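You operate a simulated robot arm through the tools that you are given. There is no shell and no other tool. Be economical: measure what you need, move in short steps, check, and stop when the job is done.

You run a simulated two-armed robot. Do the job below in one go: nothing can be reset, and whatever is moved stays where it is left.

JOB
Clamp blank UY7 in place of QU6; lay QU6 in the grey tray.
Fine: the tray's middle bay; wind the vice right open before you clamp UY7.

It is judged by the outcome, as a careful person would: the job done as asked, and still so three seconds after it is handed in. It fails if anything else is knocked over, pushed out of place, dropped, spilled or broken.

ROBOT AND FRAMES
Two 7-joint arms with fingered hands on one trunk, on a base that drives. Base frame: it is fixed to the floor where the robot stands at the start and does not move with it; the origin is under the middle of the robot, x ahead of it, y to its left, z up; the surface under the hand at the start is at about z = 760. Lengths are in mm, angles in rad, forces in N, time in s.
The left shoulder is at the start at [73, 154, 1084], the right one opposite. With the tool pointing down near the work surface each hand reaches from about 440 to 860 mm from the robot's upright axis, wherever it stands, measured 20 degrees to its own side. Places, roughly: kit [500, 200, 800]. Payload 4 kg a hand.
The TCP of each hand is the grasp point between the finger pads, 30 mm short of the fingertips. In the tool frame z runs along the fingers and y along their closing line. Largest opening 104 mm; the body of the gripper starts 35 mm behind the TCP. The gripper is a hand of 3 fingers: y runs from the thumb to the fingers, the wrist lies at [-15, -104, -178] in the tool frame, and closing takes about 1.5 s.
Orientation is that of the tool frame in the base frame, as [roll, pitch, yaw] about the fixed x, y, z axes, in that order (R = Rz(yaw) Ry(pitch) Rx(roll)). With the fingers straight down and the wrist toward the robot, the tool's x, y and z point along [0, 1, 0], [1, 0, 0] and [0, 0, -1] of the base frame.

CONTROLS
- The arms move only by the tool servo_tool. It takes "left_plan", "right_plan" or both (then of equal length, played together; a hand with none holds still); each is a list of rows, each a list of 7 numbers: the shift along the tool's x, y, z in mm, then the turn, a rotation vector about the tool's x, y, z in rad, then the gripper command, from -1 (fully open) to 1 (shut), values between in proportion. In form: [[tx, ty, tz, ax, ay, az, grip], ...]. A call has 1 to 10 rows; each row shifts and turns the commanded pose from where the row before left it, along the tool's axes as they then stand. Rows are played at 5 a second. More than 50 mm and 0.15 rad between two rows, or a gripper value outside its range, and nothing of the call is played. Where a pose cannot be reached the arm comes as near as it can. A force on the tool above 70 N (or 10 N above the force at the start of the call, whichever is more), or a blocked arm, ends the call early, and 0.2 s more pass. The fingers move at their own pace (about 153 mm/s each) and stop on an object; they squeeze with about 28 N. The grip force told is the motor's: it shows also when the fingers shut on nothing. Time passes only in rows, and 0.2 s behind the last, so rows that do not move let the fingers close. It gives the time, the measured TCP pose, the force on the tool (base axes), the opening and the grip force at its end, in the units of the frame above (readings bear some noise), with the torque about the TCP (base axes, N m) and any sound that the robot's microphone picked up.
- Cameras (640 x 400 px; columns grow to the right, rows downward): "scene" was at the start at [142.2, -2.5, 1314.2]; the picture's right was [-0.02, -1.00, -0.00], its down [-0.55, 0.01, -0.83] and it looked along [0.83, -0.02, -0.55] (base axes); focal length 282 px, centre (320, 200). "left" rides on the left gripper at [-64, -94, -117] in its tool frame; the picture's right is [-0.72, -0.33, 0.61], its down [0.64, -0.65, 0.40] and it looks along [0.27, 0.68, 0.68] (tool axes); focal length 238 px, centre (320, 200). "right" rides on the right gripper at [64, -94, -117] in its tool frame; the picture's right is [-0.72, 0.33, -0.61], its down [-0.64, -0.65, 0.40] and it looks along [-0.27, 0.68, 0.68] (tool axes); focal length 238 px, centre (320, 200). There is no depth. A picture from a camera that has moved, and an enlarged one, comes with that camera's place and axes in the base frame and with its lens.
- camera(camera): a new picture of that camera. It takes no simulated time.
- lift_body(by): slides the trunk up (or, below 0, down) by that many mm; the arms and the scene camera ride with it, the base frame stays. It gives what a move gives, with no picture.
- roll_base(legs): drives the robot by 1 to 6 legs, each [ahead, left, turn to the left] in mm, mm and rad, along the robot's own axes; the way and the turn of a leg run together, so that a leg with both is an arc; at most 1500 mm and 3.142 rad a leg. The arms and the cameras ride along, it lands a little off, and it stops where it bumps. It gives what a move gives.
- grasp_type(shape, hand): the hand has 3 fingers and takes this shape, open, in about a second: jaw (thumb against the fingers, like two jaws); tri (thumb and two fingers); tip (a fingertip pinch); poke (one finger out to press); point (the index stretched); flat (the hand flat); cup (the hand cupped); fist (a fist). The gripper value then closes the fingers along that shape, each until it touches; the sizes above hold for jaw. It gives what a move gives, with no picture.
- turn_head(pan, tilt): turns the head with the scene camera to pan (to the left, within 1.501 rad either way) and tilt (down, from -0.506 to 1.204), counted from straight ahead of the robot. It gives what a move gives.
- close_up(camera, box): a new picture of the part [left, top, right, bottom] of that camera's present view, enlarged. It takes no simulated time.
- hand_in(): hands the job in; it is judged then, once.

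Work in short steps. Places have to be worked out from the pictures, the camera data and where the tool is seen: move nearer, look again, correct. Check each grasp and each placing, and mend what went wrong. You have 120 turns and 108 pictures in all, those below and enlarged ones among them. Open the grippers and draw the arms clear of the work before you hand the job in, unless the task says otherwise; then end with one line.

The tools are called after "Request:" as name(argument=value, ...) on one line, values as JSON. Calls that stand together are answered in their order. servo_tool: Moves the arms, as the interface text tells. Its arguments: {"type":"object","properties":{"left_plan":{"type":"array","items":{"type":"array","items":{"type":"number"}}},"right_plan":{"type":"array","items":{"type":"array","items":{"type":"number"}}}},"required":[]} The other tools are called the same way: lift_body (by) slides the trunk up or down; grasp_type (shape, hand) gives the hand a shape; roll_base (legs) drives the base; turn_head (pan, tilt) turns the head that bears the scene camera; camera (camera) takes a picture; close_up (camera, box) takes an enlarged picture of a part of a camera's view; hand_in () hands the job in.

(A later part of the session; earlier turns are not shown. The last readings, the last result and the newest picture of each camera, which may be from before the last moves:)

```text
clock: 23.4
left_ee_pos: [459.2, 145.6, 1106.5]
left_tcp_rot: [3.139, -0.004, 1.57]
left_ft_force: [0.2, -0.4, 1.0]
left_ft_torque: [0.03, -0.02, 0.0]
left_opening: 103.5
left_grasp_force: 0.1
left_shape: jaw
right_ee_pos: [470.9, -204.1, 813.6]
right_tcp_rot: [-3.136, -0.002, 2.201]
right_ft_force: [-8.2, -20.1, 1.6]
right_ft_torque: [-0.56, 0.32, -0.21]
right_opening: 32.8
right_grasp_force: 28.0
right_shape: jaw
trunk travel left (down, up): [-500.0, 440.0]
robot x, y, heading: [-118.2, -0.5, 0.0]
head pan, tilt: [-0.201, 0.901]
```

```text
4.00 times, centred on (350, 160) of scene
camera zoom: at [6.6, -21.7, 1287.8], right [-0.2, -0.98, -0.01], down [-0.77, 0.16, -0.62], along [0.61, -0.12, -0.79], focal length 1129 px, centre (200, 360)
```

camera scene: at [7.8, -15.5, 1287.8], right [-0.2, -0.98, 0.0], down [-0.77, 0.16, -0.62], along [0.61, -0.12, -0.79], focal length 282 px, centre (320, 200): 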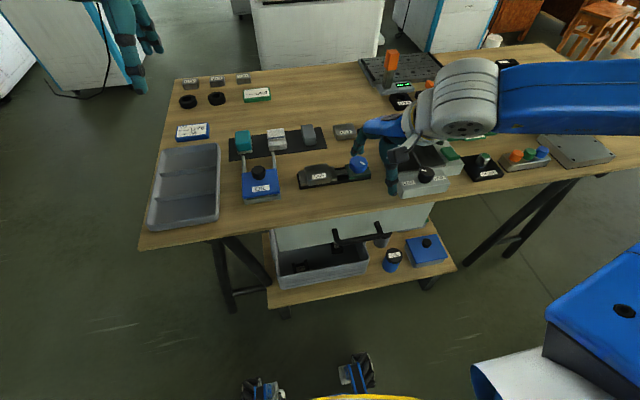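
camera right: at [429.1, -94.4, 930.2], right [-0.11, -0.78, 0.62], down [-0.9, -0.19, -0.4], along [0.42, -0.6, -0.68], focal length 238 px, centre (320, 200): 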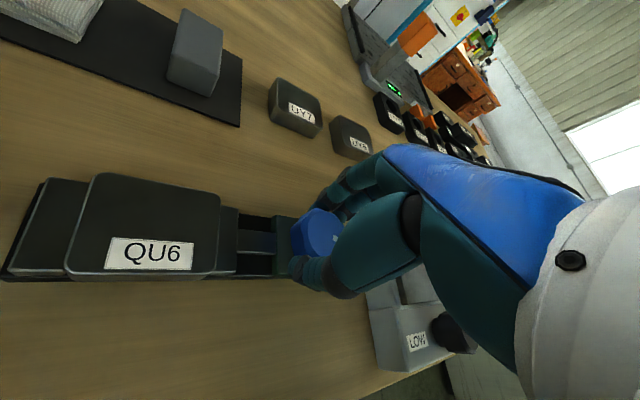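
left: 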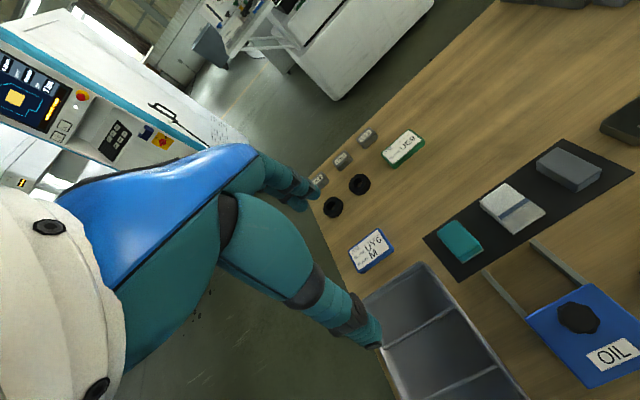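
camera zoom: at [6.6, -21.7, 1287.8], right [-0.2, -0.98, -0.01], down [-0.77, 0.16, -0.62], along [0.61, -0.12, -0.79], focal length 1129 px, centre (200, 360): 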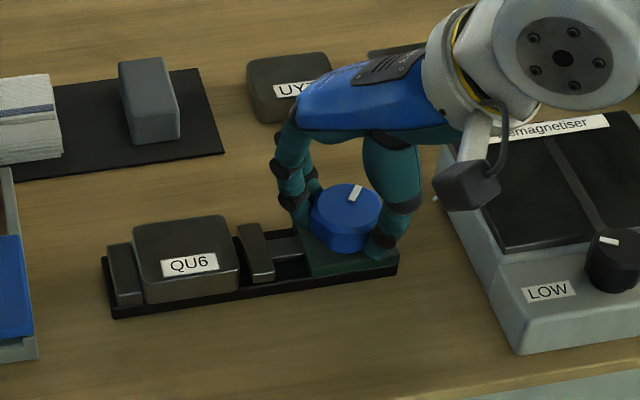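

Works well: the knob followed. I'll release, lift, and rewind to yaw 1.0.

Request:
servo_tool(right_plan=[[0, 0, 0, 0, 0, 0, -1], [0, 0, 0, 0, 0, 0, -1], [0, 0, -40, 0, 0, 0.1, -1], [0, 0, 0, 0, 0, 0.15, -1], [0, 0, 0, 0, 0, 0.15, -1], [0, 0, 0, 0, 0, 0.15, -1], [0, 0, 0, 0, 0, 0.15, -1], [0, 0, 0, 0, 0, 0.15, -1], [0, 0, 0, 0, 0, 0.15, -1], [0, 0, 0, 0, 0, 0.15, -1]])

Request:
camera(camera="right")

Request:
close_up(camera="scene", box=[290, 110, 410, 210])

```text
clock: 25.6
left_ee_pos: [460.5, 149.7, 1104.6]
left_tcp_rot: [3.141, 0.002, 1.57]
left_ft_force: [0.6, 0.0, 0.2]
left_ft_torque: [0.02, 0.01, -0.01]
left_opening: 103.7
left_grasp_force: 0.0
left_shape: jaw
right_ee_pos: [472.8, -199.1, 853.8]
right_tcp_rot: [-3.138, 0.009, 1.048]
right_ft_force: [0.0, 0.1, 0.4]
right_ft_torque: [-0.01, 0.0, -0.03]
right_opening: 103.8
right_grasp_force: 0.1
right_shape: jaw
trunk travel left (down, up): [-500.0, 440.0]
robot x, y, heading: [-120.7, 0.6, 0.003]
head pan, tilt: [-0.201, 0.901]
```

```text
70 pictures are left
camera right: at [423.8, -95.7, 969.7], right [-0.07, -0.78, 0.62], down [-0.89, -0.23, -0.4], along [0.45, -0.58, -0.68], focal length 238 px, centre (320, 200)
```

right: 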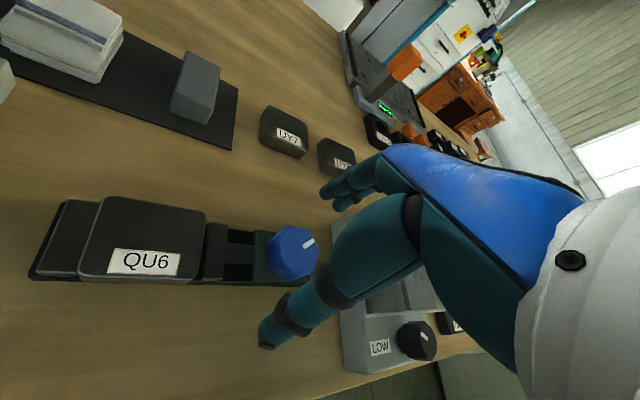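

```text
4.00 times, centred on (350, 160) of scene
camera zoom: at [9.3, -14.3, 1287.6], right [-0.2, -0.98, 0.0], down [-0.77, 0.16, -0.62], along [0.61, -0.12, -0.79], focal length 1129 px, centre (200, 360)
```

zoom: 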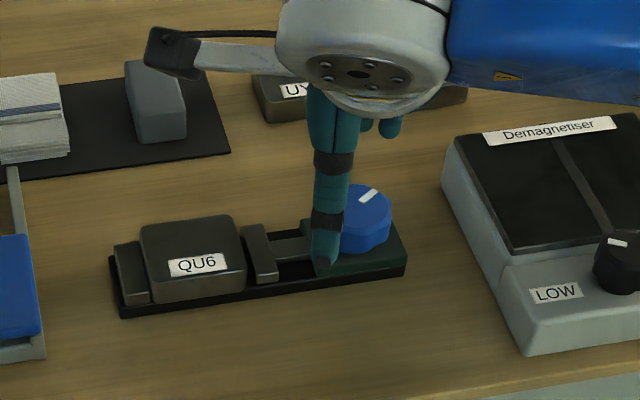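

I'll shift 4 mm to -y, descend, regrip, then turn 1.2 rad.

Request:
servo_tool(right_plan=[[-3.5, 2, 20, 0, 0, 0, -1], [0, 0, 21, 0, 0, 0, -1], [0, 0, 0, 0, 0, 0, 1], [0, 0, 0, 0, 0, 0, 1], [0, 0, 0, 0, 0, 0, 1], [0, 0, 0, 0, 0, 0, 1], [0, 0, 0, 0, 0, 0, 1]])

Request:
servo_tool(right_plan=[[0, 0, 0, 0, 0, -0.12, 1], [0, 0, 0, 0, 0, -0.12, 1], [0, 0, 0, 0, 0, -0.12, 1], [0, 0, 0, 0, 0, -0.12, 1], [0, 0, 0, 0, 0, -0.12, 1], [0, 0, 0, 0, 0, -0.12, 1], [0, 0, 0, 0, 0, -0.12, 1], [0, 0, 0, 0, 0, -0.12, 1], [0, 0, 0, 0, 0, -0.12, 1], [0, 0, 0, 0, 0, -0.12, 1]])

Request:
close_up(camera="scene", box=[290, 110, 410, 210])

```text
clock: 27.2
left_ee_pos: [459.5, 148.6, 1105.1]
left_tcp_rot: [3.141, 0.0, 1.57]
left_ft_force: [0.2, 0.9, 0.2]
left_ft_torque: [-0.02, 0.0, 0.0]
left_opening: 103.6
left_grasp_force: 0.0
left_shape: jaw
right_ee_pos: [472.9, -203.8, 811.9]
right_tcp_rot: [-3.136, 0.008, 1.051]
right_ft_force: [-0.6, 0.7, -2.9]
right_ft_torque: [0.08, 0.13, -0.03]
right_opening: 36.2
right_grasp_force: 27.2
right_shape: jaw
trunk travel left (down, up): [-500.0, 440.0]
robot x, y, heading: [-121.9, -1.6, -0.001]
head pan, tilt: [-0.201, 0.901]
```

```text
clock: 29.4
left_ee_pos: [460.5, 145.3, 1105.6]
left_tcp_rot: [3.141, -0.004, 1.57]
left_ft_force: [0.1, -0.2, 0.3]
left_ft_torque: [0.0, 0.01, -0.02]
left_opening: 103.6
left_grasp_force: 0.0
left_shape: jaw
right_ee_pos: [474.0, -209.1, 812.2]
right_tcp_rot: [-3.134, -0.004, 2.25]
right_ft_force: [2.5, -21.0, -0.6]
right_ft_torque: [-0.62, 0.14, -0.52]
right_opening: 34.4
right_grasp_force: 27.8
right_shape: jaw
trunk travel left (down, up): [-500.0, 440.0]
robot x, y, heading: [-119.9, 1.3, -0.004]
head pan, tilt: [-0.201, 0.901]
```

```text
4.00 times, centred on (350, 160) of scene
camera zoom: at [9.4, -22.2, 1287.5], right [-0.2, -0.98, -0.01], down [-0.77, 0.16, -0.62], along [0.61, -0.12, -0.79], focal length 1129 px, centre (200, 360)
```

zoom: 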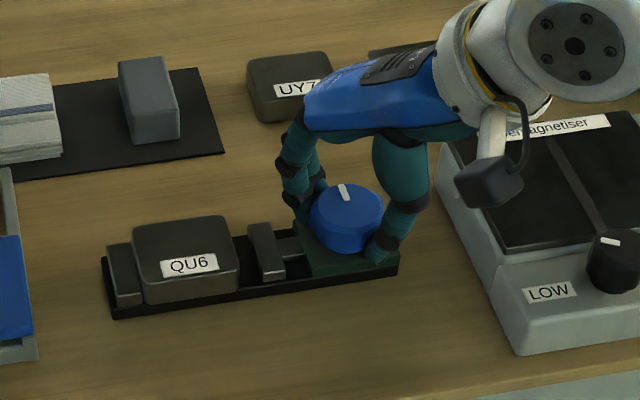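

Opened further. I'll do another rewind and stroke.

Request:
servo_tool(right_plan=[[0, 0, 0, 0, 0, 0, -1], [0, 0, 0, 0, 0, 0, -1], [0, 0, -40, 0, 0, 0.15, -1], [0, 0, 0, 0, 0, 0.15, -1], [0, 0, 0, 0, 0, 0.15, -1], [0, 0, 0, 0, 0, 0.15, -1], [0, 0, 0, 0, 0, 0.15, -1], [0, 0, 0, 0, 0, 0.15, -1], [0, 0, 0, 0, 0, 0.15, -1], [0, 0, 0, 0, 0, 0.15, -1]])

Request:
servo_tool(right_plan=[[-2, 1, 20, 0, 0, 0.1, -1], [0, 0, 20, 0, 0, 0, -1], [0, 0, 0, 0, 0, 0, 1], [0, 0, 0, 0, 0, 0, 1], [0, 0, 0, 0, 0, 0, 1], [0, 0, 0, 0, 0, 0, 1], [0, 0, 0, 0, 0, 0, 1]])

Request:
servo_tool(right_plan=[[0, 0, 0, 0, 0, -0.13, 1], [0, 0, 0, 0, 0, -0.13, 1], [0, 0, 0, 0, 0, -0.13, 1], [0, 0, 0, 0, 0, -0.13, 1], [0, 0, 0, 0, 0, -0.13, 1], [0, 0, 0, 0, 0, -0.13, 1], [0, 0, 0, 0, 0, -0.13, 1], [0, 0, 0, 0, 0, -0.13, 1], [0, 0, 0, 0, 0, -0.13, 1], [0, 0, 0, 0, 0, -0.13, 1]])

Request:
close_up(camera="scene", box=[290, 110, 410, 210])

```text
clock: 31.6
left_ee_pos: [460.1, 149.8, 1106.5]
left_tcp_rot: [3.139, 0.002, 1.57]
left_ft_force: [-0.8, -0.5, 0.4]
left_ft_torque: [0.0, -0.02, 0.0]
left_opening: 103.6
left_grasp_force: 0.0
left_shape: jaw
right_ee_pos: [472.8, -203.1, 854.5]
right_tcp_rot: [-3.137, 0.007, 1.049]
right_ft_force: [-0.2, 0.3, 0.4]
right_ft_torque: [-0.01, 0.01, -0.03]
right_opening: 103.6
right_grasp_force: 0.1
right_shape: jaw
trunk travel left (down, up): [-500.0, 440.0]
robot x, y, heading: [-119.1, -0.1, 0.002]
head pan, tilt: [-0.201, 0.901]
```

```text
clock: 33.2
left_ee_pos: [461.1, 148.5, 1105.7]
left_tcp_rot: [3.139, 0.0, 1.57]
left_ft_force: [0.2, -0.1, -0.2]
left_ft_torque: [-0.01, 0.03, 0.03]
left_opening: 103.7
left_grasp_force: 0.0
left_shape: jaw
right_ee_pos: [473.3, -205.7, 812.1]
right_tcp_rot: [-3.136, 0.009, 0.953]
right_ft_force: [-1.5, 0.0, -3.4]
right_ft_torque: [0.04, 0.06, -0.01]
right_opening: 35.7
right_grasp_force: 28.0
right_shape: jaw
trunk travel left (down, up): [-500.0, 440.0]
robot x, y, heading: [-120.0, -0.1, 0.005]
head pan, tilt: [-0.201, 0.901]
```

```text
clock: 35.4
left_ee_pos: [460.1, 152.7, 1105.2]
left_tcp_rot: [-3.141, 0.002, 1.57]
left_ft_force: [-0.2, -0.4, -0.1]
left_ft_torque: [0.02, 0.0, -0.01]
left_opening: 103.6
left_grasp_force: 0.0
left_shape: jaw
right_ee_pos: [470.8, -201.3, 813.2]
right_tcp_rot: [-3.133, -0.009, 2.259]
right_ft_force: [-9.2, 12.7, -12.6]
right_ft_torque: [0.22, 0.06, -0.01]
right_opening: 29.5
right_grasp_force: 28.4
right_shape: jaw
trunk travel left (down, up): [-500.0, 440.0]
robot x, y, heading: [-119.2, -3.3, -0.0]
head pan, tilt: [-0.201, 0.901]
```

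```text
4.00 times, centred on (350, 160) of scene
camera zoom: at [9.4, -13.4, 1287.5], right [-0.2, -0.98, 0.0], down [-0.77, 0.16, -0.62], along [0.61, -0.12, -0.79], focal length 1129 px, centre (200, 360)
```

zoom: 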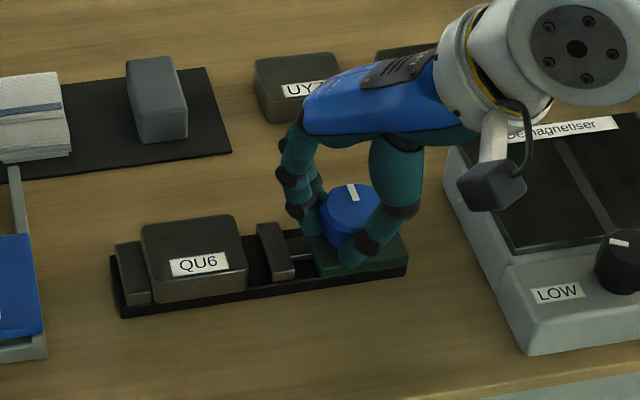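

The grip slipped off this time. Re-triangulating over several views gives the knob at about (479,-207) with its top near 792, so I should grip further forward and about 5 mm lower. I'll release, rewind and regrip there.

Request:
servo_tool(right_plan=[[0, 0, 0, 0, 0, 0, -1], [0, 0, 0, 0, 0, 0, -1], [0, 0, -40, 0, 0, 0.15, -1], [0, 0, 0, 0, 0, 0.15, -1], [0, 0, 0, 0, 0, 0.15, -1], [0, 0, 0, 0, 0, 0.15, -1], [0, 0, 0, 0, 0, 0.15, -1], [0, 0, 0, 0, 0, 0.15, -1], [0, 0, 0, 0, 0, 0.15, -1], [0, 0, 0, 0, 0, 0.15, -1]])

Request:
servo_tool(right_plan=[[2.2, 5.8, 20, 0, 0, 0.1, -1], [0, 0, 24, 0, 0, 0, -1], [0, 0, 0, 0, 0, 0, 1], [0, 0, 0, 0, 0, 0, 1], [0, 0, 0, 0, 0, 0, 1], [0, 0, 0, 0, 0, 0, 1], [0, 0, 0, 0, 0, 0, 1]])

Request:
servo_tool(right_plan=[[0, 0, 0, 0, 0, -0.13, 1], [0, 0, 0, 0, 0, -0.13, 1], [0, 0, 0, 0, 0, -0.13, 1], [0, 0, 0, 0, 0, -0.13, 1], [0, 0, 0, 0, 0, -0.13, 1]])

Request:
close_up(camera="scene", box=[290, 110, 410, 210])

```text
clock: 37.6
left_ee_pos: [460.5, 150.0, 1105.6]
left_tcp_rot: [3.141, 0.002, 1.572]
left_ft_force: [-0.2, 0.3, 0.0]
left_ft_torque: [0.0, 0.02, 0.03]
left_opening: 103.9
left_grasp_force: 0.1
left_shape: jaw
right_ee_pos: [473.7, -205.3, 852.5]
right_tcp_rot: [-3.136, 0.008, 1.049]
right_ft_force: [-0.1, -0.6, 0.4]
right_ft_torque: [-0.02, 0.01, 0.0]
right_opening: 103.6
right_grasp_force: 0.1
right_shape: jaw
trunk travel left (down, up): [-500.0, 440.0]
robot x, y, heading: [-118.7, 1.6, 0.001]
head pan, tilt: [-0.201, 0.901]
```

```text
clock: 39.2
left_ee_pos: [460.4, 148.6, 1105.9]
left_tcp_rot: [3.14, 0.0, 1.569]
left_ft_force: [-0.8, 0.2, -0.5]
left_ft_torque: [-0.01, 0.01, 0.0]
left_opening: 103.6
left_grasp_force: 0.1
left_shape: jaw
right_ee_pos: [479.2, -206.8, 808.3]
right_tcp_rot: [-3.14, 0.009, 0.952]
right_ft_force: [2.0, -1.0, 4.1]
right_ft_torque: [-0.29, -0.35, 0.13]
right_opening: 42.5
right_grasp_force: 27.9
right_shape: jaw
trunk travel left (down, up): [-500.0, 440.0]
robot x, y, heading: [-119.8, -1.0, -0.001]
head pan, tilt: [-0.201, 0.901]
```

```text
clock: 40.4
left_ee_pos: [458.1, 147.9, 1106.2]
left_tcp_rot: [3.141, 0.0, 1.571]
left_ft_force: [-1.2, 0.2, 1.4]
left_ft_torque: [0.0, -0.02, -0.02]
left_opening: 103.7
left_grasp_force: 0.1
left_shape: jaw
right_ee_pos: [477.6, -207.6, 809.0]
right_tcp_rot: [-3.132, 0.002, 1.606]
right_ft_force: [-2.3, -3.3, 0.6]
right_ft_torque: [-0.22, -0.27, -0.56]
right_opening: 36.9
right_grasp_force: 28.3
right_shape: jaw
trunk travel left (down, up): [-500.0, 440.0]
robot x, y, heading: [-118.1, 1.9, -0.0]
head pan, tilt: [-0.201, 0.901]
```

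```text
4.00 times, centred on (350, 160) of scene
camera zoom: at [7.9, -16.0, 1287.7], right [-0.2, -0.98, 0.0], down [-0.77, 0.16, -0.62], along [0.61, -0.12, -0.79], focal length 1129 px, centre (200, 360)
```

zoom: 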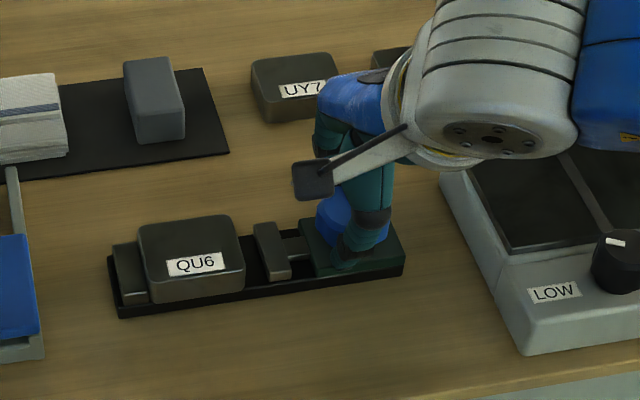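

Lateral forces are small now, so it's well centred. I'll continue the turn and compare the mark.

Request:
servo_tool(right_plan=[[0, 0, 0, 0, 0, -0.13, 1], [0, 0, 0, 0, 0, -0.13, 1], [0, 0, 0, 0, 0, -0.13, 1], [0, 0, 0, 0, 0, -0.13, 1], [0, 0, 0, 0, 0, -0.13, 1]])

Request:
close_up(camera="scene", box=[290, 110, 410, 210])

```text
clock: 41.6
left_ee_pos: [460.4, 149.7, 1104.4]
left_tcp_rot: [3.141, 0.001, 1.571]
left_ft_force: [-0.3, -0.1, -1.4]
left_ft_torque: [0.0, 0.0, -0.03]
left_opening: 103.5
left_grasp_force: 0.1
left_shape: jaw
right_ee_pos: [481.3, -206.8, 809.3]
right_tcp_rot: [-3.134, -0.004, 2.253]
right_ft_force: [7.1, 1.3, -1.1]
right_ft_torque: [-0.14, -1.1, -1.25]
right_opening: 34.8
right_grasp_force: 28.9
right_shape: jaw
trunk travel left (down, up): [-500.0, 440.0]
robot x, y, heading: [-117.0, 1.7, 0.005]
head pan, tilt: [-0.201, 0.901]
```

```text
4.00 times, centred on (350, 160) of scene
camera zoom: at [10.3, -15.0, 1287.5], right [-0.2, -0.98, 0.0], down [-0.77, 0.16, -0.62], along [0.61, -0.12, -0.79], focal length 1129 px, centre (200, 360)
```

zoom: 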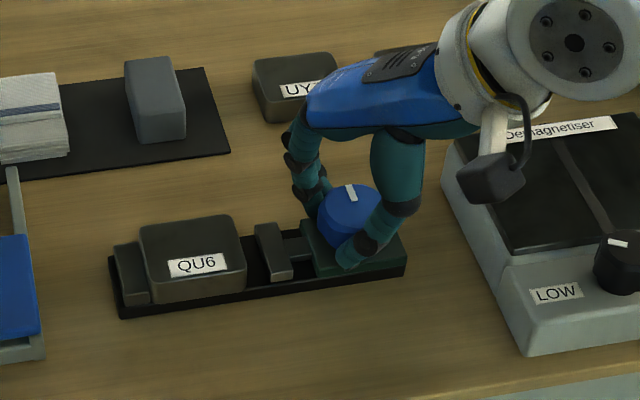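

Torque rose to 1.25 N·m with the mark unchanged, so the vice is at its full-open stop. I'll release, raise and move the right arm off to the right.

Request:
servo_tool(right_plan=[[0, 0, 0, 0, 0, 0, -1], [0, 0, 0, 0, 0, 0, -1], [0, 0, -45, 0, 0, 0, -1], [0, 0, -50, 0, 0, 0.14, -1], [0, 0, -50, 0, 0, 0.14, -1], [0, 0, -50, 0, 0, 0.14, -1], [0, 0, 0, 0, 0, 0.14, -1], [0, 0, 0, 0, 0, 0.13, -1], [-50, 0, 0, 0, 0, 0, -1], [-50, 0, 0, 0, 0, 0, -1]])

Request:
servo_tool(left_plan=[[-50, 0, 40, 0, 0, 0, -1], [-50, 0, 40, 0, 0, 0, -1], [-50, 0, 40, 0, 0, 0, -1], [-50, 6, 40, 0, 0, 0, -1], [-50, 6, 20, 0, 0, 0, -1]], right_plan=[[-50, 0, 0, 0, 0, 0, -1], [0, 0, 0, 0, 0, 0, -1], [0, 0, 0, 0, 0, 0, -1], [0, 0, 0, 0, 0, 0, -1], [0, 0, 0, 0, 0, 0, -1]])

Request:
camera(camera="left")

Request:
close_up(camera="scene", box=[290, 110, 410, 210])

```text
clock: 43.8
left_ee_pos: [458.5, 146.3, 1107.4]
left_tcp_rot: [3.14, -0.003, 1.57]
left_ft_force: [0.4, -0.3, 0.3]
left_ft_torque: [0.03, 0.01, 0.03]
left_opening: 103.8
left_grasp_force: 0.0
left_shape: jaw
right_ee_pos: [478.1, -310.7, 1004.5]
right_tcp_rot: [-3.134, 0.0, 1.563]
right_ft_force: [0.7, 0.2, -1.0]
right_ft_torque: [0.04, -0.01, 0.01]
right_opening: 103.5
right_grasp_force: 0.1
right_shape: jaw
trunk travel left (down, up): [-500.0, 440.0]
robot x, y, heading: [-119.0, 0.8, -0.002]
head pan, tilt: [-0.201, 0.901]
```

```text
refused: row 1 steps farther than a row can; nothing moved
```

```text
64 pictures are left
camera left: at [365.2, 81.8, 1223.7], right [-0.32, -0.72, -0.62], down [-0.65, 0.64, -0.4], along [0.69, 0.27, -0.68], focal length 238 px, centre (320, 200)
```

left: 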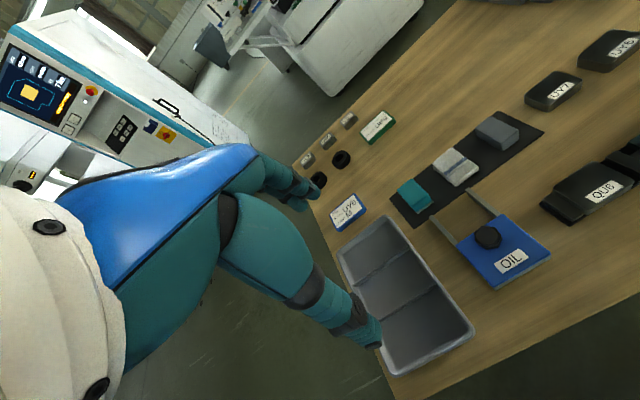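

```text
4.00 times, centred on (350, 160) of scene
camera zoom: at [7.4, -19.6, 1287.8], right [-0.2, -0.98, 0.0], down [-0.77, 0.16, -0.62], along [0.61, -0.12, -0.79], focal length 1129 px, centre (200, 360)
```

zoom: 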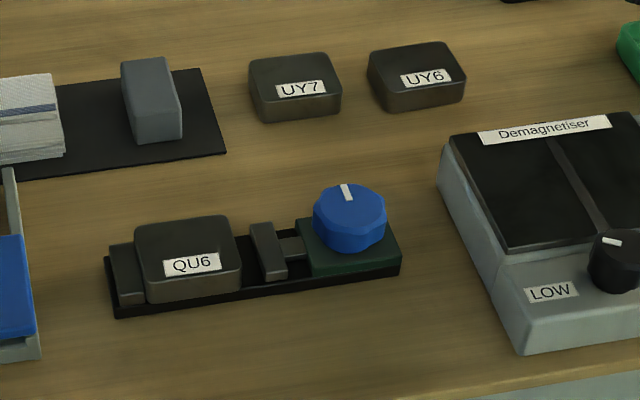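

QU6 is loose with clearance beside it. I'll bring the left hand over QU6, keeping the steps under 50 mm.

Request:
servo_tool(left_plan=[[-36, 2, 30, 0, 0, 0, -1], [-36, 2, 30, 0, 0, 0, -1], [-36, 2, 30, 0, 0, 0, -1], [-36, 2, 30, 0, 0, 0, -1], [-36, 2, 30, 0, 0, 0, -1], [-36, 2, 30, 0, 0, 0, -1], [-36, 2, 30, 0, 0, 0, -1]], right_plan=[[-40, 0, 0, 0, 0, 0, -1], [-40, 0, 0, 0, 0, 0, -1], [0, 0, 0, 0, 0, 0, -1], [0, 0, 0, 0, 0, 0, -1], [0, 0, 0, 0, 0, 0, -1], [0, 0, 0, 0, 0, 0, -1], [0, 0, 0, 0, 0, 0, -1]])

Request:
camera(camera="left")

Request:
close_up(camera="scene", box=[290, 110, 410, 210])

```text
clock: 45.4
left_ee_pos: [474.8, -105.2, 893.7]
left_tcp_rot: [3.141, -0.002, 1.572]
left_ft_force: [-1.5, -0.6, 0.3]
left_ft_torque: [0.02, 0.0, 0.03]
left_opening: 103.6
left_grasp_force: 0.1
left_shape: jaw
right_ee_pos: [478.3, -388.5, 1002.6]
right_tcp_rot: [-3.134, 0.001, 1.563]
right_ft_force: [-0.1, -0.9, 0.1]
right_ft_torque: [0.01, 0.01, 0.01]
right_opening: 103.7
right_grasp_force: 0.1
right_shape: jaw
trunk travel left (down, up): [-500.0, 440.0]
robot x, y, heading: [-118.1, -0.3, -0.001]
head pan, tilt: [-0.201, 0.901]
```

```text
62 pictures are left
camera left: at [380.8, -168.9, 1011.8], right [-0.32, -0.72, -0.62], down [-0.65, 0.64, -0.4], along [0.69, 0.27, -0.68], focal length 238 px, centre (320, 200)
```

left: 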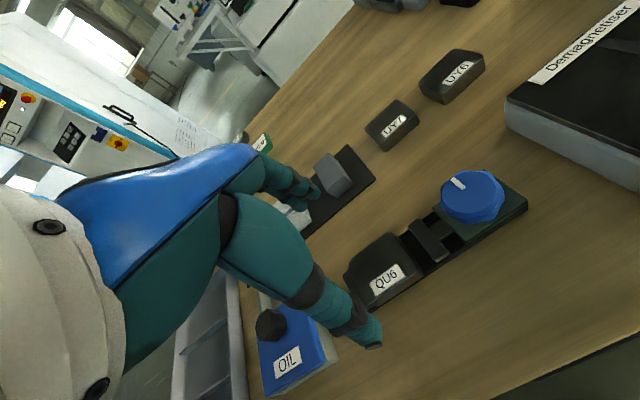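

```text
4.00 times, centred on (350, 160) of scene
camera zoom: at [8.9, -19.9, 1287.6], right [-0.2, -0.98, 0.0], down [-0.77, 0.16, -0.62], along [0.61, -0.12, -0.79], focal length 1129 px, centre (200, 360)
```

zoom: 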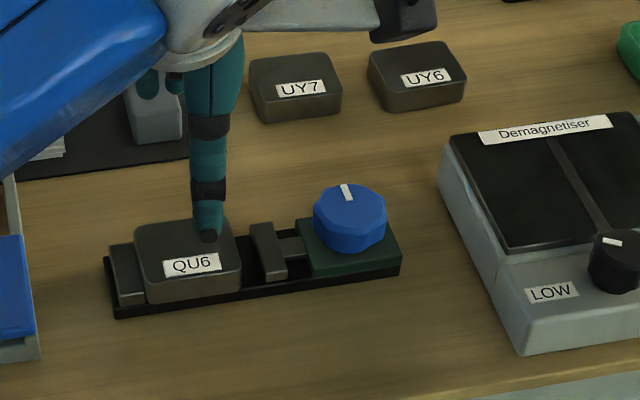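

QU6 appears at about (476,-107), nearly under the TCP. I'll lower to 835 and check.

Request:
servo_tool(left_plan=[[-2, 1, 30, 0, 0, 0, -1], [0, 0, 28, 0, 0, 0, -1], [0, 0, 0, 0, 0, 0, -1]])

Request:
camera(camera="left")

Request:
close_up(camera="scene", box=[290, 110, 410, 210])

```text
clock: 46.2
left_ee_pos: [475.5, -105.1, 836.4]
left_tcp_rot: [3.141, 0.0, 1.571]
left_ft_force: [-0.5, 0.4, 0.8]
left_ft_torque: [-0.02, 0.0, -0.05]
left_opening: 103.8
left_grasp_force: 0.2
left_shape: jaw
right_ee_pos: [478.9, -387.5, 1003.1]
right_tcp_rot: [-3.134, 0.002, 1.561]
right_ft_force: [-0.2, -0.1, 0.0]
right_ft_torque: [0.0, -0.01, 0.02]
right_opening: 103.9
right_grasp_force: 0.1
right_shape: jaw
trunk travel left (down, up): [-500.0, 440.0]
robot x, y, heading: [-118.7, -0.6, -0.0]
head pan, tilt: [-0.201, 0.901]
```

```text
60 pictures are left
camera left: at [381.6, -169.2, 954.3], right [-0.32, -0.72, -0.61], down [-0.65, 0.64, -0.41], along [0.68, 0.27, -0.68], focal length 238 px, centre (320, 200)
```

left: 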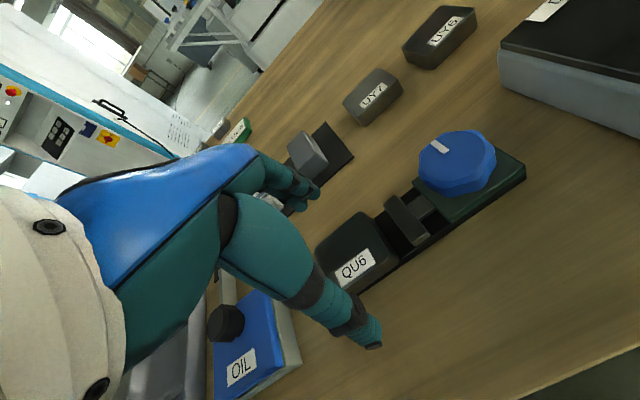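

```text
4.00 times, centred on (350, 160) of scene
camera zoom: at [8.3, -17.8, 1287.7], right [-0.2, -0.98, 0.0], down [-0.77, 0.16, -0.62], along [0.61, -0.12, -0.79], focal length 1129 px, centre (200, 360)
```

zoom: 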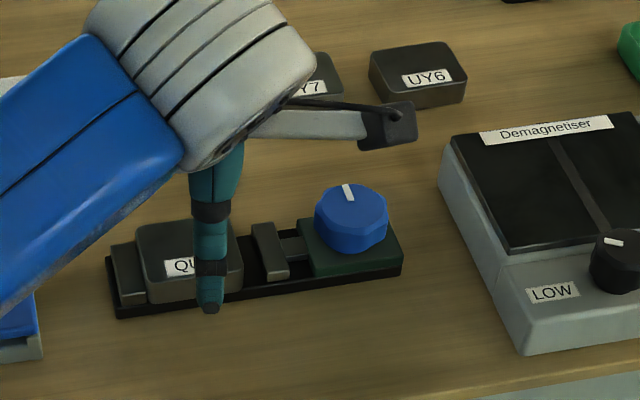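

Alignment is good. I'll descend 29 mm and close on QU6.

Request:
servo_tool(left_plan=[[-1, 0, 15, 0, 0, 0, -1], [0, 0, 14, 0, 0, 0, -1], [0, 0, 0, 0, 0, 0, -1], [0, 0, 0, 0, 0, 0, 1], [0, 0, 0, 0, 0, 0, 1], [0, 0, 0, 0, 0, 0, 1], [0, 0, 0, 0, 0, 0, 1], [0, 0, 0, 0, 0, 0, 1]])

Request:
camera(camera="left")

Request:
close_up(camera="scene", box=[290, 110, 410, 210])

```text
clock: 48.0
left_ee_pos: [474.4, -106.7, 808.7]
left_tcp_rot: [3.14, -0.001, 1.57]
left_ft_force: [-0.4, -0.5, -0.9]
left_ft_torque: [0.0, -0.03, -0.03]
left_opening: 43.9
left_grasp_force: 28.6
left_shape: jaw
right_ee_pos: [479.7, -387.4, 1004.0]
right_tcp_rot: [-3.132, 0.002, 1.56]
right_ft_force: [-0.2, -0.2, 0.2]
right_ft_torque: [-0.01, -0.04, -0.03]
right_opening: 104.0
right_grasp_force: 0.0
right_shape: jaw
trunk travel left (down, up): [-500.0, 440.0]
robot x, y, heading: [-120.0, -1.7, 0.004]
head pan, tilt: [-0.201, 0.901]
```

```text
58 pictures are left
camera left: at [381.5, -170.3, 925.7], right [-0.33, -0.72, -0.61], down [-0.65, 0.64, -0.4], along [0.68, 0.27, -0.68], focal length 238 px, centre (320, 200)
```

left: 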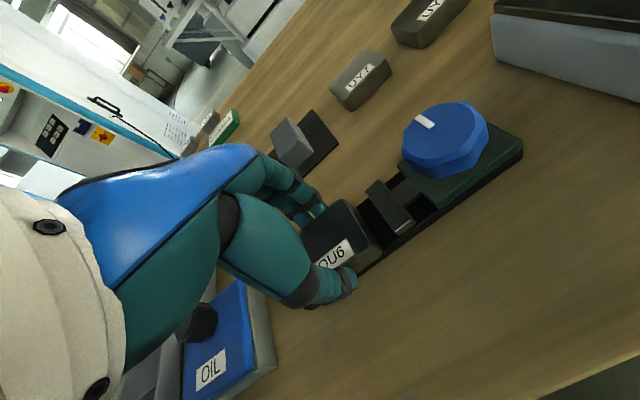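

```text
4.00 times, centred on (350, 160) of scene
camera zoom: at [8.5, -17.7, 1287.6], right [-0.2, -0.98, 0.0], down [-0.77, 0.16, -0.62], along [0.61, -0.12, -0.79], focal length 1129 px, centre (200, 360)
```

zoom: 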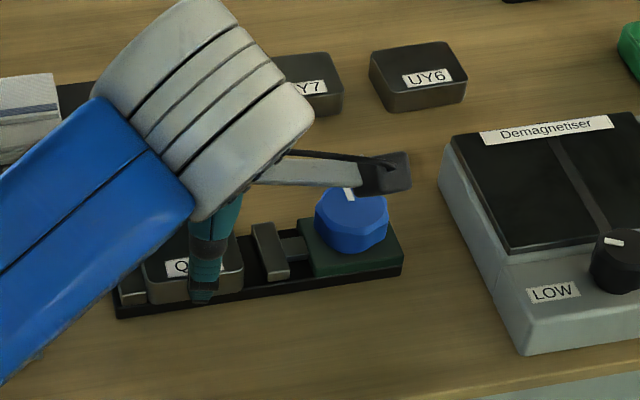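

Gripped (28 N, stopped at 44 mm). I'll lift in small steps and look.

Request:
servo_tool(left_plan=[[0, 0, -10, 0, 0, 0, 1], [0, 0, -20, 0, 0, 0, 1], [0, 0, -40, 0, 0, 0, 1], [0, 0, -40, 0, 0, 0, 1]])

Request:
camera(camera="left")

Request:
camera(camera="scene")

```text
clock: 49.0
left_ee_pos: [474.1, -107.4, 917.9]
left_tcp_rot: [3.139, -0.004, 1.569]
left_ft_force: [0.1, 0.2, -5.0]
left_ft_torque: [-0.02, -0.01, -0.02]
left_opening: 44.0
left_grasp_force: 28.0
left_shape: jaw
right_ee_pos: [478.8, -385.7, 1003.8]
right_tcp_rot: [-3.133, 0.002, 1.561]
right_ft_force: [0.1, 0.1, 0.4]
right_ft_torque: [0.02, 0.0, 0.01]
right_opening: 103.9
right_grasp_force: 0.0
right_shape: jaw
trunk travel left (down, up): [-500.0, 440.0]
robot x, y, heading: [-118.3, -2.4, -0.003]
head pan, tilt: [-0.201, 0.901]
```

```text
56 pictures are left
camera left: at [381.1, -170.8, 1036.4], right [-0.33, -0.72, -0.61], down [-0.65, 0.64, -0.4], along [0.68, 0.27, -0.68], focal length 238 px, centre (320, 200)
```

left: 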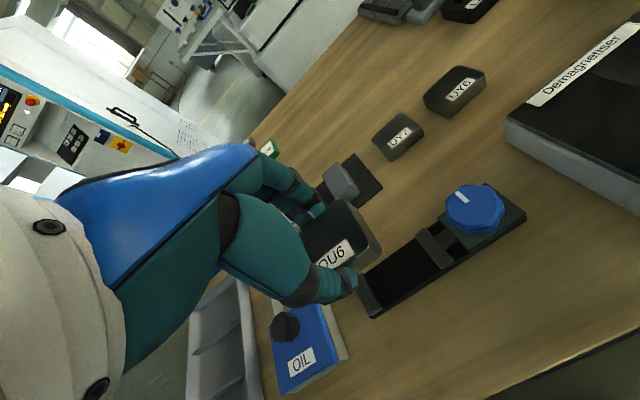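

```text
55 pictures are left
camera scene: at [8.7, -18.6, 1287.6], right [-0.2, -0.98, 0.0], down [-0.77, 0.16, -0.62], along [0.61, -0.12, -0.79], focal length 282 px, centre (320, 200)
```

scene: 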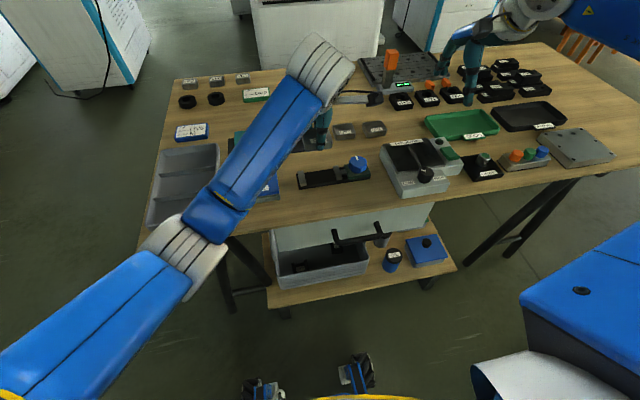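

QU6 is held, and the tray's middle bay is centred at about (515,205) with a 78 mm pitch in x. I'll carry QU6 over there, then turn the hand to yaw 0 so the fingers open along the bay's long side.

Request:
servo_tool(left_plan=[[43, 6, -4, 0, 0, 0, 1], [43, 6, -4, 0, 0, 0, 1], [43, 6, -4, 0, 0, 0, 1], [43, 6, 0, 0, 0, 0, 1], [43, 6, 0, 0, 0, 0, 1], [43, 6, 0, 0, 0, 0, 1], [43, 5, 0, 0, 0, 0, 1], [0, 0, 0, 0, 0, 0.15, 1], [0, 0, 0, 0, 0, 0.15, 1], [0, 0, 0, 0, 0, 0.15, 1]])

Request:
servo_tool(left_plan=[[0, 0, 0, 0, 0, 0.14, 1], [0, 0, 0, 0, 0, 0.14, 1], [0, 0, 0, 0, 0, 0.14, 1], [0, 0, 0, 0, 0, 0.14, 1], [0, 0, 0, 0, 0, 0.14, 1], [0, 0, 0, 0, 0, 0.14, 1], [0, 0, 0, 0, 0, 0.14, 1], [0, 0, 0, 0, 0, 0.14, 1]])

Request:
turn_head(pan=0.35, tilt=0.9)

Request:
camera(camera="scene")

Request:
camera(camera="left")

```text
clock: 51.2
left_ee_pos: [515.7, 194.0, 931.2]
left_tcp_rot: [3.141, 0.0, 1.118]
left_ft_force: [0.2, 0.3, -4.7]
left_ft_torque: [0.0, 0.03, -0.01]
left_opening: 43.7
left_grasp_force: 28.1
left_shape: jaw
right_ee_pos: [479.3, -385.9, 1004.6]
right_tcp_rot: [-3.132, 0.004, 1.561]
right_ft_force: [-0.8, -0.2, -0.1]
right_ft_torque: [0.03, -0.01, -0.01]
right_opening: 103.9
right_grasp_force: 0.0
right_shape: jaw
trunk travel left (down, up): [-500.0, 440.0]
robot x, y, heading: [-120.2, -1.4, -0.001]
head pan, tilt: [-0.201, 0.901]
```

```text
clock: 53.0
left_ee_pos: [516.3, 194.7, 931.3]
left_tcp_rot: [3.139, 0.002, 0.0]
left_ft_force: [-0.8, 0.8, -4.1]
left_ft_torque: [0.01, 0.02, -0.01]
left_opening: 43.9
left_grasp_force: 28.5
left_shape: jaw
right_ee_pos: [480.2, -386.6, 1002.5]
right_tcp_rot: [-3.131, 0.003, 1.562]
right_ft_force: [-0.1, 0.7, 1.4]
right_ft_torque: [0.01, 0.04, 0.01]
right_opening: 103.8
right_grasp_force: 0.1
right_shape: jaw
trunk travel left (down, up): [-500.0, 440.0]
robot x, y, heading: [-120.9, -0.9, -0.002]
head pan, tilt: [-0.201, 0.901]
```

```text
clock: 54.0
left_ee_pos: [516.4, 194.2, 928.8]
left_tcp_rot: [-3.141, 0.001, 0.002]
left_ft_force: [-0.3, -0.4, -5.2]
left_ft_torque: [0.0, -0.02, -0.04]
left_opening: 44.0
left_grasp_force: 27.3
left_shape: jaw
right_ee_pos: [479.3, -385.6, 1002.9]
right_tcp_rot: [-3.132, 0.003, 1.563]
right_ft_force: [0.4, -1.2, -0.6]
right_ft_torque: [0.01, 0.04, 0.04]
right_opening: 103.5
right_grasp_force: 0.2
right_shape: jaw
trunk travel left (down, up): [-500.0, 440.0]
robot x, y, heading: [-120.8, -2.7, -0.002]
head pan, tilt: [0.351, 0.901]
```

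```text
54 pictures are left
camera scene: at [6.7, 25.4, 1287.6], right [0.34, -0.94, 0.0], down [-0.74, -0.27, -0.62], along [0.58, 0.21, -0.79], focal length 282 px, centre (320, 200)
```

scene: 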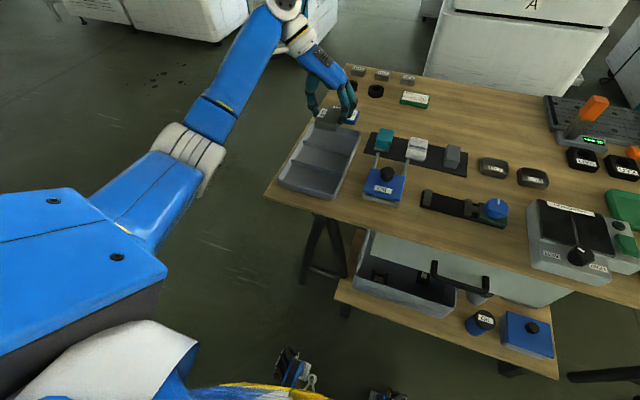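

```text
53 pictures are left
camera left: at [453.2, 289.3, 1047.7], right [-0.72, 0.32, -0.61], down [0.64, 0.65, -0.4], along [0.27, -0.68, -0.68], focal length 238 px, centre (320, 200)
```

left: 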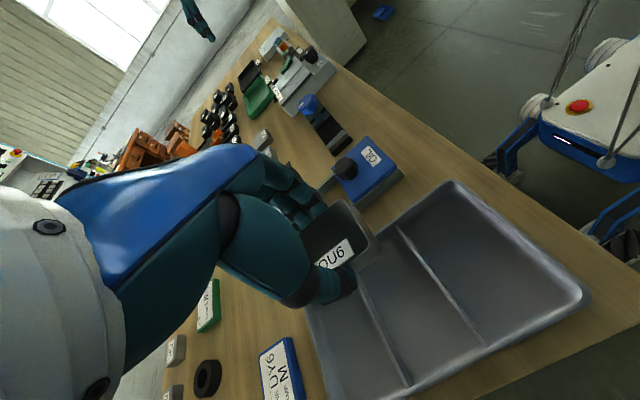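

The wrist view gives the middle bay as x 483–558 and y 148–278, centre about (519,211). I'll shift and lower to just above the dividers.

Request:
servo_tool(left_plan=[[1, -7, 35, 0, 0, 0, 1], [1, -7, 35, 0, 0, 0, 1], [0, 0, 8, 0, 0, 0, 1], [0, 0, 0, 0, 0, 0, 1]])

Request:
camera(camera="left")

Request:
close_up(camera="scene", box=[260, 60, 400, 200])

```text
clock: 55.0
left_ee_pos: [519.0, 208.5, 851.1]
left_tcp_rot: [-3.141, -0.002, 0.001]
left_ft_force: [-0.2, 0.4, -4.6]
left_ft_torque: [0.05, 0.02, -0.02]
left_opening: 44.0
left_grasp_force: 28.7
left_shape: jaw
right_ee_pos: [480.4, -385.9, 1003.7]
right_tcp_rot: [-3.134, 0.003, 1.562]
right_ft_force: [0.2, 0.3, -0.8]
right_ft_torque: [0.0, -0.01, 0.01]
right_opening: 103.7
right_grasp_force: 0.1
right_shape: jaw
trunk travel left (down, up): [-500.0, 440.0]
robot x, y, heading: [-120.8, -0.1, -0.0]
head pan, tilt: [0.351, 0.901]
```

```text
52 pictures are left
camera left: at [455.3, 303.1, 968.8], right [-0.72, 0.33, -0.61], down [0.64, 0.65, -0.4], along [0.27, -0.68, -0.68], focal length 238 px, centre (320, 200)
```

left: 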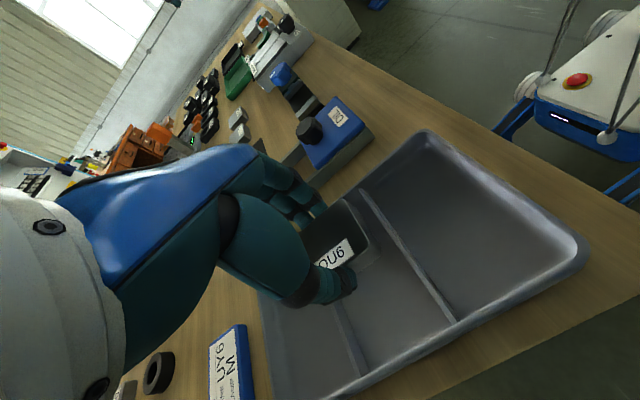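

```text
2.86 times, centred on (330, 130) of scene
camera zoom: at [6.6, 25.3, 1287.6], right [0.34, -0.94, 0.0], down [-0.74, -0.27, -0.62], along [0.58, 0.21, -0.79], focal length 807 px, centre (291, 400)
```

zoom: 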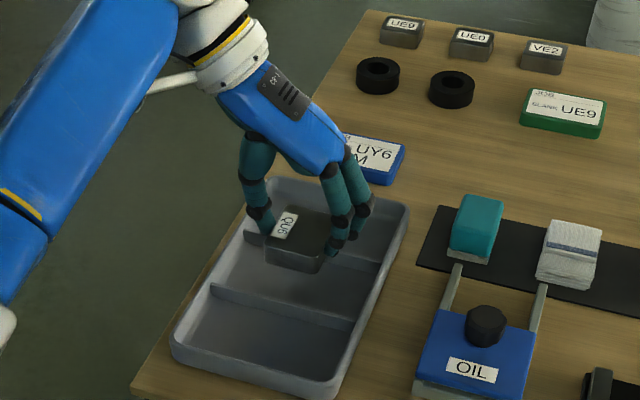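

The blank's near edge is about 10 mm inside the near divider, so it fits the bay. I'll lower gently.

Request:
servo_tool(left_plan=[[0, 0, 15, 0, 0, 0, 1], [0, 0, 15, 0, 0, 0, 1], [0, 0, 8, 0, 0, 0, 1], [0, 0, 4, 0, 0, 0, 1], [0, 0, 0, 0, 0, 0, 1]])

Request:
close_up(camera="scene", box=[260, 60, 400, 200])

```text
clock: 56.1
left_ee_pos: [519.5, 209.5, 809.6]
left_tcp_rot: [-3.141, 0.0, 0.001]
left_ft_force: [0.5, -0.4, -4.1]
left_ft_torque: [0.04, 0.06, 0.03]
left_opening: 43.9
left_grasp_force: 28.2
left_shape: jaw
right_ee_pos: [479.7, -386.9, 1002.6]
right_tcp_rot: [-3.134, 0.003, 1.561]
right_ft_force: [-0.1, 0.4, 0.0]
right_ft_torque: [0.01, -0.02, -0.02]
right_opening: 103.9
right_grasp_force: 0.2
right_shape: jaw
trunk travel left (down, up): [-500.0, 440.0]
robot x, y, heading: [-121.5, 1.1, 0.001]
head pan, tilt: [0.351, 0.901]
```

```text
2.86 times, centred on (330, 130) of scene
camera zoom: at [6.5, 25.5, 1287.6], right [0.34, -0.94, 0.0], down [-0.74, -0.27, -0.62], along [0.58, 0.21, -0.79], focal length 807 px, centre (291, 400)
```

zoom: 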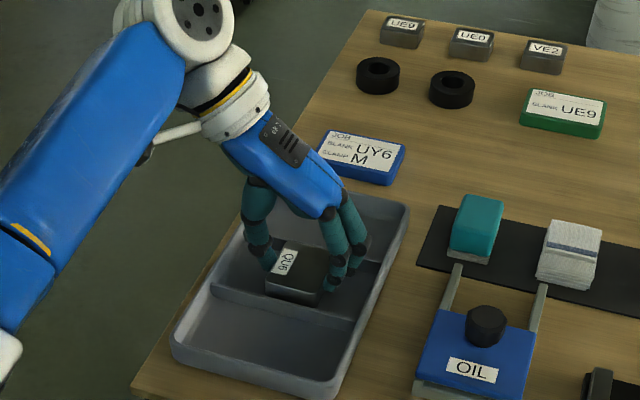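

Still bearing the weight; I'll continue down in 2 mm steps.

Request:
servo_tool(left_plan=[[0, 0, 2, 0, 0, 0, 1], [0, 0, 2, 0, 0, 0, 1], [0, 0, 2, 0, 0, 0, 1], [0, 0, 0, 0, 0, 0, 1]])

```text
clock: 57.1
left_ee_pos: [518.8, 208.7, 804.7]
left_tcp_rot: [3.141, 0.001, 0.002]
left_ft_force: [-0.3, -0.5, -4.7]
left_ft_torque: [-0.03, 0.01, 0.01]
left_opening: 43.9
left_grasp_force: 28.1
left_shape: jaw
right_ee_pos: [479.9, -386.0, 1003.1]
right_tcp_rot: [-3.134, 0.005, 1.561]
right_ft_force: [-0.5, 0.4, 0.3]
right_ft_torque: [0.0, 0.01, 0.01]
right_opening: 103.7
right_grasp_force: 0.0
right_shape: jaw
trunk travel left (down, up): [-500.0, 440.0]
robot x, y, heading: [-123.6, 2.3, -0.004]
head pan, tilt: [0.351, 0.901]
```

Not yet touching; further down in 2 mm steps.

Request:
servo_tool(left_plan=[[0, 0, 2, 0, 0, 0, 1], [0, 0, 2, 0, 0, 0, 1], [0, 0, 1, 0, 0, 0, 1], [0, 0, 0, 0, 0, 0, 1]])

Request:
camera(camera="left")

```text
clock: 58.1
left_ee_pos: [517.7, 209.6, 801.0]
left_tcp_rot: [3.139, -0.002, 0.002]
left_ft_force: [2.5, 1.3, 5.7]
left_ft_torque: [-0.03, -0.06, -0.02]
left_opening: 43.7
left_grasp_force: 28.1
left_shape: jaw
right_ee_pos: [477.8, -386.5, 1004.2]
right_tcp_rot: [-3.133, 0.003, 1.563]
right_ft_force: [-0.7, 0.4, -0.5]
right_ft_torque: [0.02, -0.05, 0.01]
right_opening: 103.5
right_grasp_force: 0.1
right_shape: jaw
trunk travel left (down, up): [-500.0, 440.0]
robot x, y, heading: [-119.9, 2.3, 0.002]
head pan, tilt: [0.351, 0.901]
```

```text
49 pictures are left
camera left: at [454.5, 303.1, 918.1], right [-0.72, 0.32, -0.62], down [0.64, 0.65, -0.4], along [0.27, -0.68, -0.68], focal length 238 px, centre (320, 200)
```

left: 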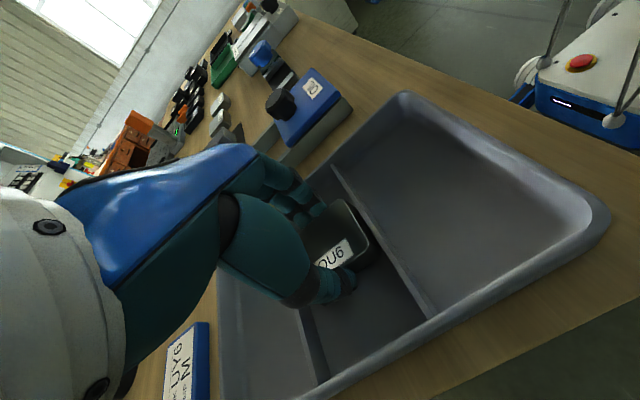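

QU6 touches the tray floor (force reversed). I'll open only to about 72 mm to clear the tray walls, then lift straight up.

Request:
servo_tool(left_plan=[[0, 0, 0, 0, 0, 0, -0.1], [0, 0, 0, 0, 0, 0, -0.4], [0, 0, 0, 0, 0, 0, -0.4], [0, 0, 0, 0, 0, 0, -0.4], [0, 0, -30, 0, 0, 0, -0.4], [0, 0, -45, 0, 0, 0, -0.4], [0, 0, -45, 0, 0, 0, -0.4], [0, 0, -45, 0, 0, 0, -0.4]])

Request:
camera(camera="left")

Request:
close_up(camera="scene", box=[260, 60, 400, 200])

```text
clock: 60.0
left_ee_pos: [515.6, 209.0, 965.6]
left_tcp_rot: [3.141, -0.003, 0.001]
left_ft_force: [0.2, 0.4, -0.2]
left_ft_torque: [0.0, -0.04, -0.01]
left_opening: 72.3
left_grasp_force: 0.0
left_shape: jaw
right_ee_pos: [478.5, -386.9, 1003.6]
right_tcp_rot: [-3.135, 0.002, 1.562]
right_ft_force: [-0.5, 0.1, 0.1]
right_ft_torque: [0.02, 0.03, 0.0]
right_opening: 103.8
right_grasp_force: 0.1
right_shape: jaw
trunk travel left (down, up): [-500.0, 440.0]
robot x, y, heading: [-118.4, 1.9, -0.006]
head pan, tilt: [0.351, 0.901]
```

```text
48 pictures are left
camera left: at [452.8, 303.0, 1082.2], right [-0.72, 0.33, -0.61], down [0.64, 0.65, -0.4], along [0.27, -0.68, -0.68], focal length 238 px, centre (320, 200)
```

left: 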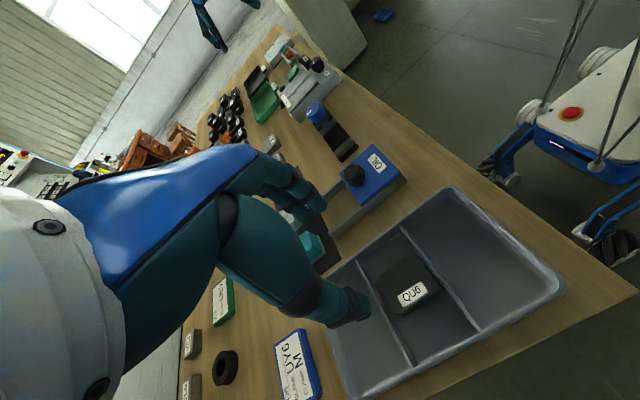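

```text
2.86 times, centred on (330, 130) of scene
camera zoom: at [4.9, 24.5, 1287.8], right [0.34, -0.94, 0.0], down [-0.74, -0.27, -0.62], along [0.58, 0.21, -0.78], focal length 807 px, centre (291, 400)
```

zoom: 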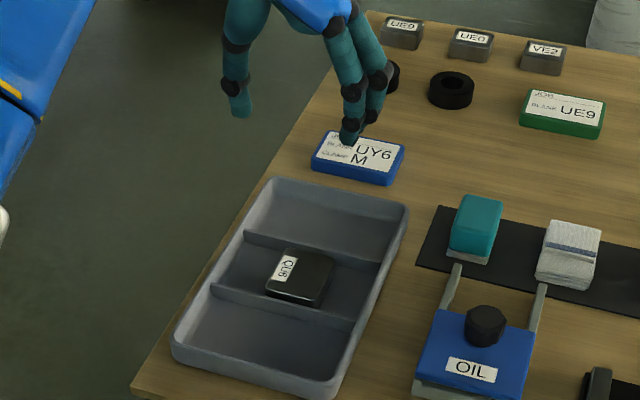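

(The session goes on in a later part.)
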